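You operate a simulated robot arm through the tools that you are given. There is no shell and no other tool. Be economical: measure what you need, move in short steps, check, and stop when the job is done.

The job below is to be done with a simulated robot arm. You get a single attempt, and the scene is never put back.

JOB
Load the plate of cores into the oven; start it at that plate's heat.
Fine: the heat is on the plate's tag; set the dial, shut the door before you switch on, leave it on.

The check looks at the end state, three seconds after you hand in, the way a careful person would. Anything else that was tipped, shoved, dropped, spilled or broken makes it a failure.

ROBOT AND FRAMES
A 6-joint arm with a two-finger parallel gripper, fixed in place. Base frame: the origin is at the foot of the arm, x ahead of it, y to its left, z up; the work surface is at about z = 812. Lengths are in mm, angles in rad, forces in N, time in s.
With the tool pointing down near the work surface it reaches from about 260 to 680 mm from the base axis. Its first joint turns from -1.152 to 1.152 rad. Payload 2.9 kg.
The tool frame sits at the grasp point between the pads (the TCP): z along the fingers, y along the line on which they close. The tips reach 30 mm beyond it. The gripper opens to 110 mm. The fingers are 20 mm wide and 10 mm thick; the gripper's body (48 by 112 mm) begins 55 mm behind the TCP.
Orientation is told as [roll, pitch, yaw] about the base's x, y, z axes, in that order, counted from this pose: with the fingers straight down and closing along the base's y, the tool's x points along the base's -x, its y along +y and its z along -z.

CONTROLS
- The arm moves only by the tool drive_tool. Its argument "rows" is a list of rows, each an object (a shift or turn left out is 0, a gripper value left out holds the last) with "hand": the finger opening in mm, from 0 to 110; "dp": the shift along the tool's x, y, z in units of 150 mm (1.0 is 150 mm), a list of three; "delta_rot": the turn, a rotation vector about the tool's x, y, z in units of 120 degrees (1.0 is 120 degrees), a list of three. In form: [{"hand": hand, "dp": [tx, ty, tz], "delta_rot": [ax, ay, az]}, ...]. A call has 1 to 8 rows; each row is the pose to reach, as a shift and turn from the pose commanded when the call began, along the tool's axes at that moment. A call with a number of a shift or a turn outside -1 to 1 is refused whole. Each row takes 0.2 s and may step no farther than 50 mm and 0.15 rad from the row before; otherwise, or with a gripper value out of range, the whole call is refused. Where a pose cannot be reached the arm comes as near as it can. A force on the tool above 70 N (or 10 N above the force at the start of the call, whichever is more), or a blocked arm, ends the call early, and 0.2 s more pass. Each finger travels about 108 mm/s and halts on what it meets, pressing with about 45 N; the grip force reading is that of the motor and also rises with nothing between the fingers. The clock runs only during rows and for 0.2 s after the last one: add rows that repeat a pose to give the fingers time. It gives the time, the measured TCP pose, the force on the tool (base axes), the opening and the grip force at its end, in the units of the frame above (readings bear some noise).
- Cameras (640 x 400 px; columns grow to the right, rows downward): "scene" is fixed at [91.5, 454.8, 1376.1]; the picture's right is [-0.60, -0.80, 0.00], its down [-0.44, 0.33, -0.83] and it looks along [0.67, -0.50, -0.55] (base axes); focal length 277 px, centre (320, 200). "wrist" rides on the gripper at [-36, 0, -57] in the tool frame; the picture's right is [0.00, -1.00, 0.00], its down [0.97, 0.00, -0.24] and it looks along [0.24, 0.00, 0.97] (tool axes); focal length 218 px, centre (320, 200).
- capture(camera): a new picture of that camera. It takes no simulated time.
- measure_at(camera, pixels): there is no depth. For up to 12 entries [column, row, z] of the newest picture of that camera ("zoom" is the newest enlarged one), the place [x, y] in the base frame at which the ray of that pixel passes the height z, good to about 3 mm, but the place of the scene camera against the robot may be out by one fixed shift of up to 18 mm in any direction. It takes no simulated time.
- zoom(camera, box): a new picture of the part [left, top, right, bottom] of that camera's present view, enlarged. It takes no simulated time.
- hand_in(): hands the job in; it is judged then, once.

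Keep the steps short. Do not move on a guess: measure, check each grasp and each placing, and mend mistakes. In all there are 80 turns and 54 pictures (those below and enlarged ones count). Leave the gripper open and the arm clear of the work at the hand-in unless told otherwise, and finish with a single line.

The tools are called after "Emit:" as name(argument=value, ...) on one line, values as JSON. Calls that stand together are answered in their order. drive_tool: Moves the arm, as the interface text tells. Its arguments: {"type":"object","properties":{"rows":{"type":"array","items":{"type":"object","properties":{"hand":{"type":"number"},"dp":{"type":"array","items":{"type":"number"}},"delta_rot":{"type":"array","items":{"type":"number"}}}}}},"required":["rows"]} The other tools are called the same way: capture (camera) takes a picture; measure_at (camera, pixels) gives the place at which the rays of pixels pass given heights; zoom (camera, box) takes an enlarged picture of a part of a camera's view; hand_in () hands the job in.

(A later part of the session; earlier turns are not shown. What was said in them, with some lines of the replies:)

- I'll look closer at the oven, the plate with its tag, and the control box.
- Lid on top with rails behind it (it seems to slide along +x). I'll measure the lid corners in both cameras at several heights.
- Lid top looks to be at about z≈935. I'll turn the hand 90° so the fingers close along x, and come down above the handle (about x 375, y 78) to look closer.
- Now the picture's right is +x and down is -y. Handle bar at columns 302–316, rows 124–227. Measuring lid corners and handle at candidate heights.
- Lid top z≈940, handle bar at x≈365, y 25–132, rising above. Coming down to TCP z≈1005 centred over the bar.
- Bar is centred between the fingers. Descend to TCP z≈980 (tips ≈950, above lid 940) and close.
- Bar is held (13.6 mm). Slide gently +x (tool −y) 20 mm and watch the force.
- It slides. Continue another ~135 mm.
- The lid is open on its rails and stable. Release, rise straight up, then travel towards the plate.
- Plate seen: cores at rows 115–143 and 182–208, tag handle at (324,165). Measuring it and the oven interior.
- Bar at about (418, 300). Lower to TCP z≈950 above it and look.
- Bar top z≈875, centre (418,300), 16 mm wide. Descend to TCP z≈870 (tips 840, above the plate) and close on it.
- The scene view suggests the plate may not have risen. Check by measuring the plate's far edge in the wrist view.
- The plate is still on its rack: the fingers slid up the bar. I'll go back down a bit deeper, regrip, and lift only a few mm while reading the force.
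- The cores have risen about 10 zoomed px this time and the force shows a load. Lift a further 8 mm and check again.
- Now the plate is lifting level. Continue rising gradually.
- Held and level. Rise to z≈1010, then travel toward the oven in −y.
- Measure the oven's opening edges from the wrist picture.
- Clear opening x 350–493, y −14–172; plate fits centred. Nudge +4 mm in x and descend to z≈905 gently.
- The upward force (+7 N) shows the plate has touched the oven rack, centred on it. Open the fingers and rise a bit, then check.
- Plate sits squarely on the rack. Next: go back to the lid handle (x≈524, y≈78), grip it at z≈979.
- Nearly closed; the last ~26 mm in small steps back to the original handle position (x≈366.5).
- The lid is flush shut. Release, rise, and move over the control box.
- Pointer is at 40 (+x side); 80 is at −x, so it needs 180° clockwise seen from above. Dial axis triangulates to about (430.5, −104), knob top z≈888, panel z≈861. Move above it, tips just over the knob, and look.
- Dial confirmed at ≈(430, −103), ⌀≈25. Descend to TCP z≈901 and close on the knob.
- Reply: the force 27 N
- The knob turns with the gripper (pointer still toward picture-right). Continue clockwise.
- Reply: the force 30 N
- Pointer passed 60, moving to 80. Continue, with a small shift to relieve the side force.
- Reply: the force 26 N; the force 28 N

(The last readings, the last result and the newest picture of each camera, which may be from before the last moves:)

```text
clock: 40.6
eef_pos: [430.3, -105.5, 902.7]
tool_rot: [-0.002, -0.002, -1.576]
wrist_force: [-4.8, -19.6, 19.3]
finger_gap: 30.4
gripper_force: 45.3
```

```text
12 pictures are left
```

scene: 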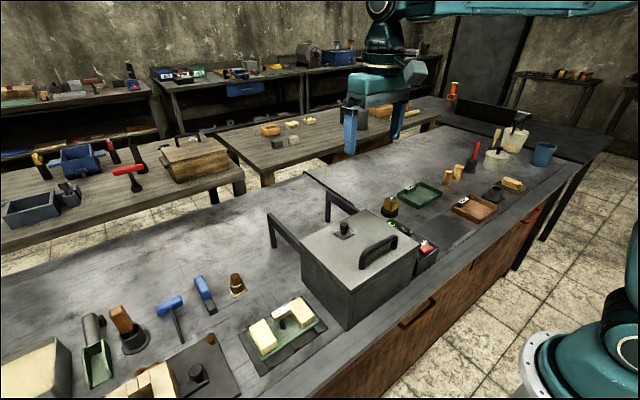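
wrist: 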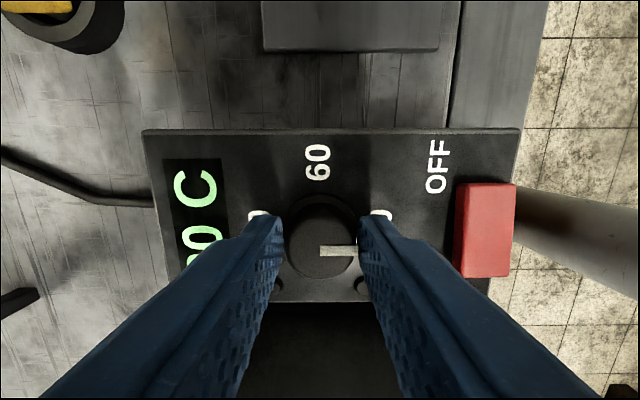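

Pointer is at 80 now. Release, rise 60 mm and inspect dial and switch.

Emit:
drive_tool(rows=[{"hand": 46}, {"hand": 46}, {"dp": [0, 0, -0.15]}, {"dp": [0, 0, -0.35]}, {"dp": [0, 0, -0.6]}, {"dp": [0, 0, -0.6]}])

Emit:
capture(camera="wrist")

Emit:
zoom(camera="scene", box=[370, 200, 450, 290])

```text
clock: 42.0
eef_pos: [430.9, -104.9, 993.3]
tool_rot: [0.0, 0.0, -1.572]
wrist_force: [0.0, 0.0, -0.3]
finger_gap: 46.1
gripper_force: 0.1
```

```text
11 pictures are left
```

wrist: 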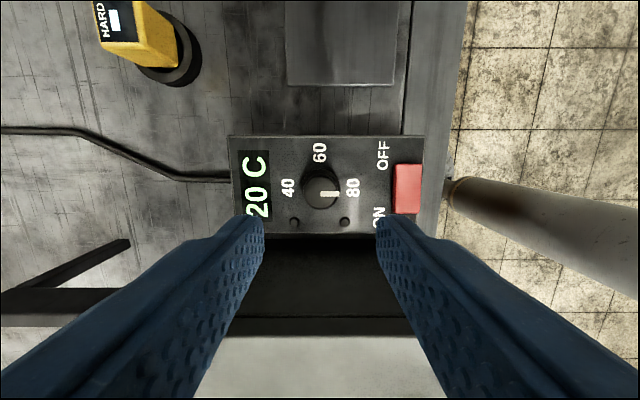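

```text
4.44 times, centred on (410, 245) of scene
```

zoom: 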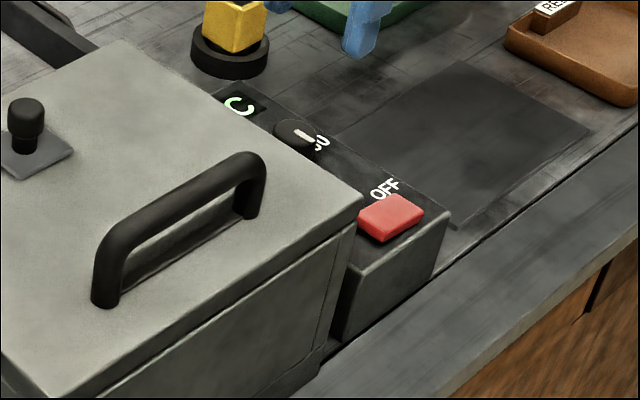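

Dial points at 80. Zoom on the switch in both views to see its tilt.

Emit:
zoom(camera="scene", box=[410, 235, 435, 255])

Emit:
zoom(camera="wrist", box=[300, 130, 440, 240])

Emit:
measure_at(camera="wrist", pixels=[[396, 164, 872], [421, 164, 872], [396, 213, 872], [421, 213, 872], [408, 188, 872], [408, 205, 872], [408, 170, 872]])

```text
16.00 times, centred on (422, 245) of scene
```

zoom: 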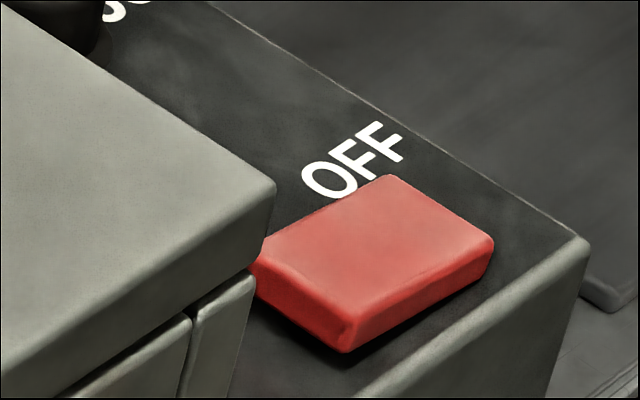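

```text
3.64 times, centred on (370, 185) of wrist
```

zoom: 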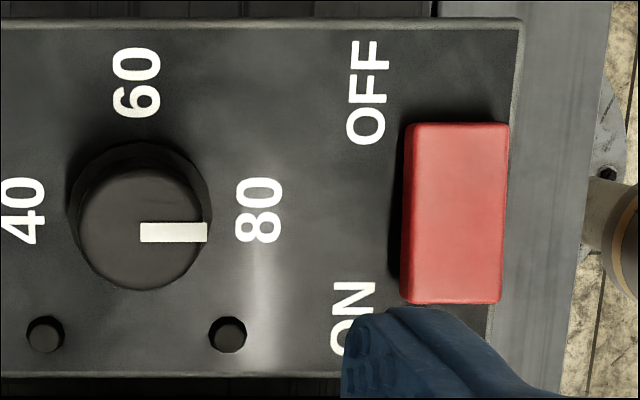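

```text
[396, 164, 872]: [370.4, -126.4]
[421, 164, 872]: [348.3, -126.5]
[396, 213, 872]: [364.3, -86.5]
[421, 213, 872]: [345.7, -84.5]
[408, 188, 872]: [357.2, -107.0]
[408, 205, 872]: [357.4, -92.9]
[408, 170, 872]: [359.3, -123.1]
```

The ON end (+y, near y≈−90) is raised. Close the fingers, move above (358, −90) with tips at z≈893.

Emit:
drive_tool(rows=[{"hand": 0, "dp": [0.05, -0.2, 0]}, {"dp": [0.1, -0.487, 0]}, {"dp": [0.1, -0.487, 0.2]}, {"dp": [0.1, -0.487, 0.4]}, {"dp": [0.1, -0.487, 0.47]}, {"dp": [0.1, -0.487, 0.47]}])

Emit:
zoom(camera="scene", box=[390, 210, 450, 265])

Emit:
capture(camera="wrist")

```text
clock: 43.4
eef_pos: [358.5, -88.5, 921.9]
tool_rot: [0.0, 0.0, -1.571]
wrist_force: [0.0, 0.6, -0.6]
finger_gap: 0.0
gripper_force: 37.2
```

```text
7.27 times, centred on (420, 238) of scene
```

zoom: 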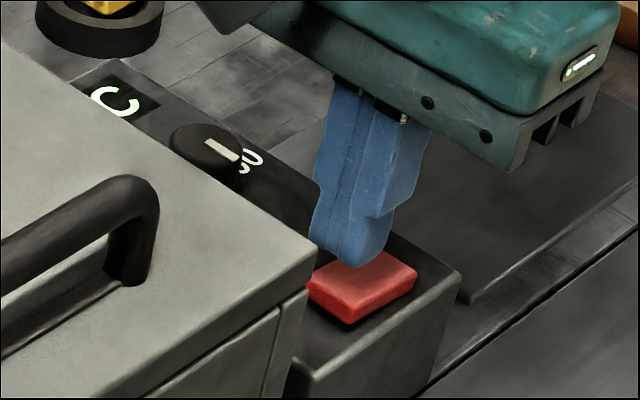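

```text
6 pictures are left
```

wrist: 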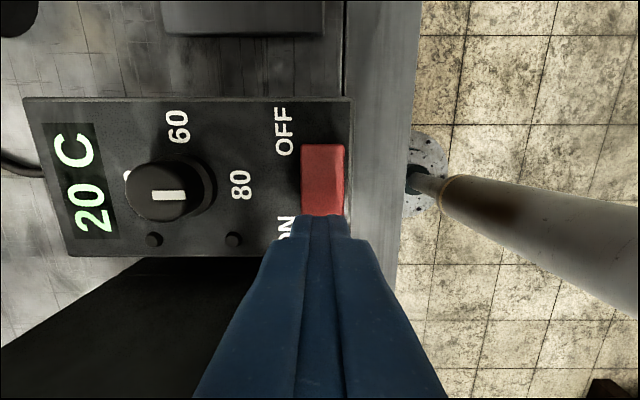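

Tips are over the ON end. Press down in small steps.

Emit:
drive_tool(rows=[{"dp": [0, 0, 0.04]}, {"dp": [0, 0, 0.07]}, {"dp": [0, 0, 0.1]}, {"dp": [0, 0, 0.12]}, {"dp": [0, 0, 0.14]}, {"dp": [0, 0, 0.155]}])

Emit:
zoom(camera="wrist", box=[20, 80, 360, 270])

```text
clock: 44.8
eef_pos: [359.2, -88.9, 901.1]
tool_rot: [0.002, 0.001, -1.569]
wrist_force: [-14.8, 10.8, 62.6]
finger_gap: 0.2
gripper_force: 37.1
```

```text
1.88 times, centred on (190, 175) of wrist
```

zoom: 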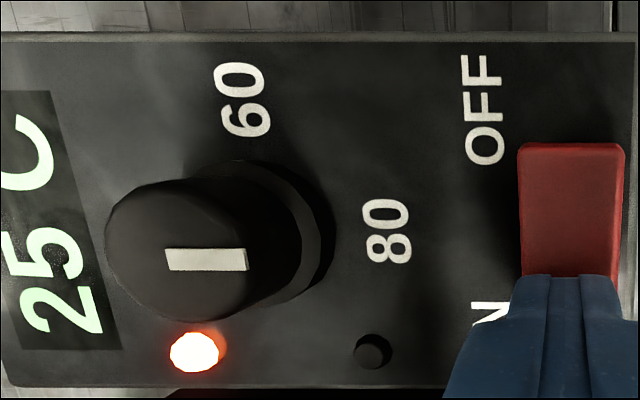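

It's on: lamp lit and the display is at 25 C, rising. Rise straight up, open the gripper clear of the work, and verify.

Emit:
drive_tool(rows=[{"dp": [0, 0, -0.1]}, {"dp": [0, 0, -0.3]}, {"dp": [0, 0, -0.55]}, {"dp": [0, 0, -0.85]}, {"dp": [0, 0, -1.0], "hand": 60}, {"dp": [0, 0, -1.0], "hand": 60}])

Emit:
capture(camera="wrist")

Emit:
capture(camera="scene")

```text
clock: 46.2
eef_pos: [358.0, -89.5, 1048.3]
tool_rot: [0.0, -0.001, -1.573]
wrist_force: [0.0, -0.6, 0.1]
finger_gap: 59.9
gripper_force: 0.1
```

```text
4 pictures are left
```

wrist: 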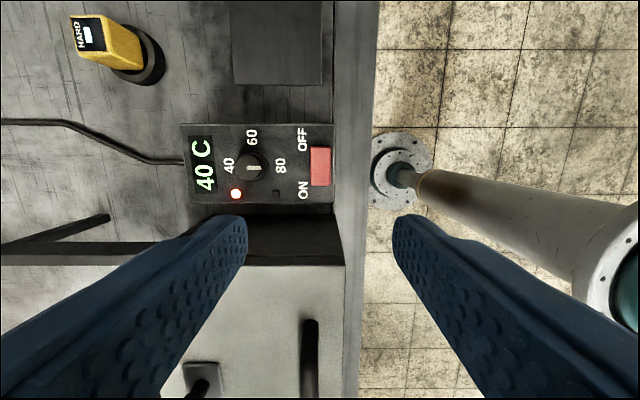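

```text
3 pictures are left
```

scene: 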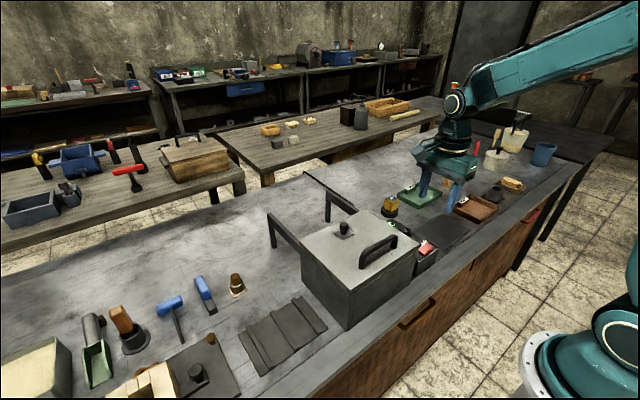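

Heating (40 C), lid shut, all else undisturbed. Wait a few seconds higher up, then confirm it settles at 80.

Emit:
drive_tool(rows=[{"dp": [0, 0, -0.2]}, {"dp": [0, 0, -0.4]}, {"dp": [0, 0, -0.4]}, {"dp": [0, 0, -0.4]}, {"dp": [0, 0, -0.4]}, {"dp": [0, 0, -0.4]}, {"dp": [0, 0, -0.4]}, {"dp": [0, 0, -0.4]}])

Emit:
drive_tool(rows=[{"hand": 60}, {"hand": 60}, {"hand": 60}, {"hand": 60}, {"hand": 60}, {"hand": 60}, {"hand": 60}, {"hand": 60}])

Emit:
drive_tool(rows=[{"hand": 60}, {"hand": 60}, {"hand": 60}, {"hand": 60}, {"hand": 60}, {"hand": 60}, {"hand": 60}, {"hand": 60}])

Emit:
zoom(camera="wrist", box=[180, 110, 350, 220])

```text
clock: 48.0
eef_pos: [358.5, -89.9, 1108.2]
tool_rot: [0.0, -0.001, -1.57]
wrist_force: [1.1, -0.5, -0.7]
finger_gap: 59.9
gripper_force: 0.0
```

```text
clock: 49.8
eef_pos: [358.1, -89.5, 1107.1]
tool_rot: [0.0, 0.001, -1.57]
wrist_force: [0.2, -0.1, -0.7]
finger_gap: 59.9
gripper_force: 0.1
```

```text
clock: 51.6
eef_pos: [358.3, -89.5, 1108.4]
tool_rot: [-0.001, 0.001, -1.57]
wrist_force: [0.4, 0.3, 0.5]
finger_gap: 60.0
gripper_force: 0.0
```

```text
3.64 times, centred on (265, 165) of wrist
```

zoom: 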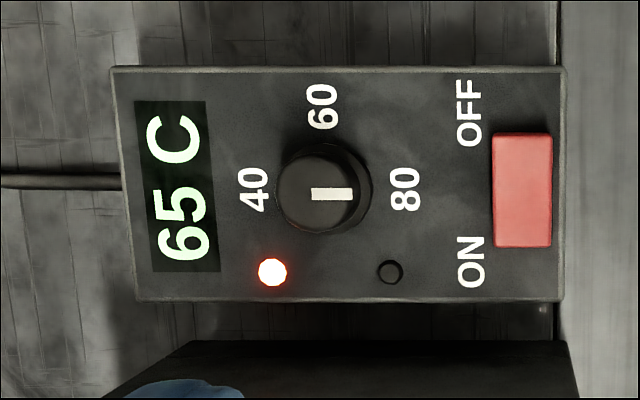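

65 C and climbing with the dial at 80. Wait a little more to confirm it reaches 80.

Emit:
drive_tool(rows=[{"hand": 60}, {"hand": 60}, {"hand": 60}, {"hand": 60}, {"hand": 60}, {"hand": 60}, {"hand": 60}, {"hand": 60}])

Emit:
drive_tool(rows=[{"hand": 60}, {"hand": 60}, {"hand": 60}, {"hand": 60}, {"hand": 60}, {"hand": 60}, {"hand": 60}, {"hand": 60}])

Emit:
drive_tool(rows=[{"hand": 60}, {"hand": 60}, {"hand": 60}, {"hand": 60}, {"hand": 60}, {"hand": 60}, {"hand": 60}, {"hand": 60}])

Emit:
zoom(camera="wrist", box=[180, 110, 350, 220])

```text
clock: 53.4
eef_pos: [358.4, -89.4, 1108.5]
tool_rot: [0.0, 0.0, -1.57]
wrist_force: [0.4, -0.4, 0.1]
finger_gap: 60.1
gripper_force: 0.1
```

```text
clock: 55.2
eef_pos: [357.8, -90.2, 1107.7]
tool_rot: [-0.001, -0.001, -1.571]
wrist_force: [0.4, 0.3, 0.0]
finger_gap: 60.1
gripper_force: 0.0
```

```text
clock: 57.0
eef_pos: [357.8, -90.0, 1108.4]
tool_rot: [-0.002, 0.0, -1.572]
wrist_force: [0.8, 0.2, -1.5]
finger_gap: 59.9
gripper_force: 0.1
```

```text
3.64 times, centred on (265, 165) of wrist
```

zoom: 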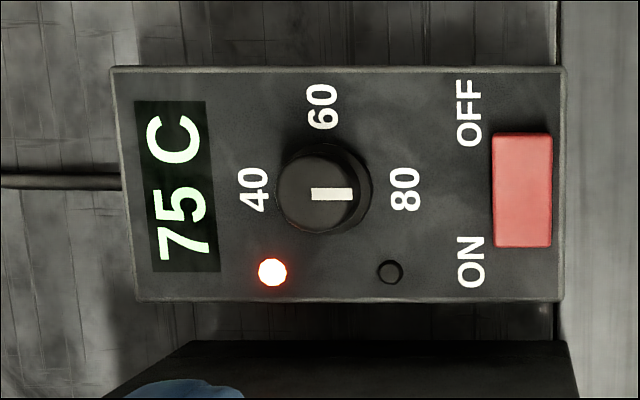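

75 C and approaching 80 asymptotically: dial set, lid shut, switch on, gripper open and clear. Handing in.

Emit:
hand_in()

```text
The job is handed in.
```

The plate of cores is on the oven rack with the lid shut, the dial set to 80 C to match its tag, and the oven left switched on; it read 75 C and was still climbing when I handed in.
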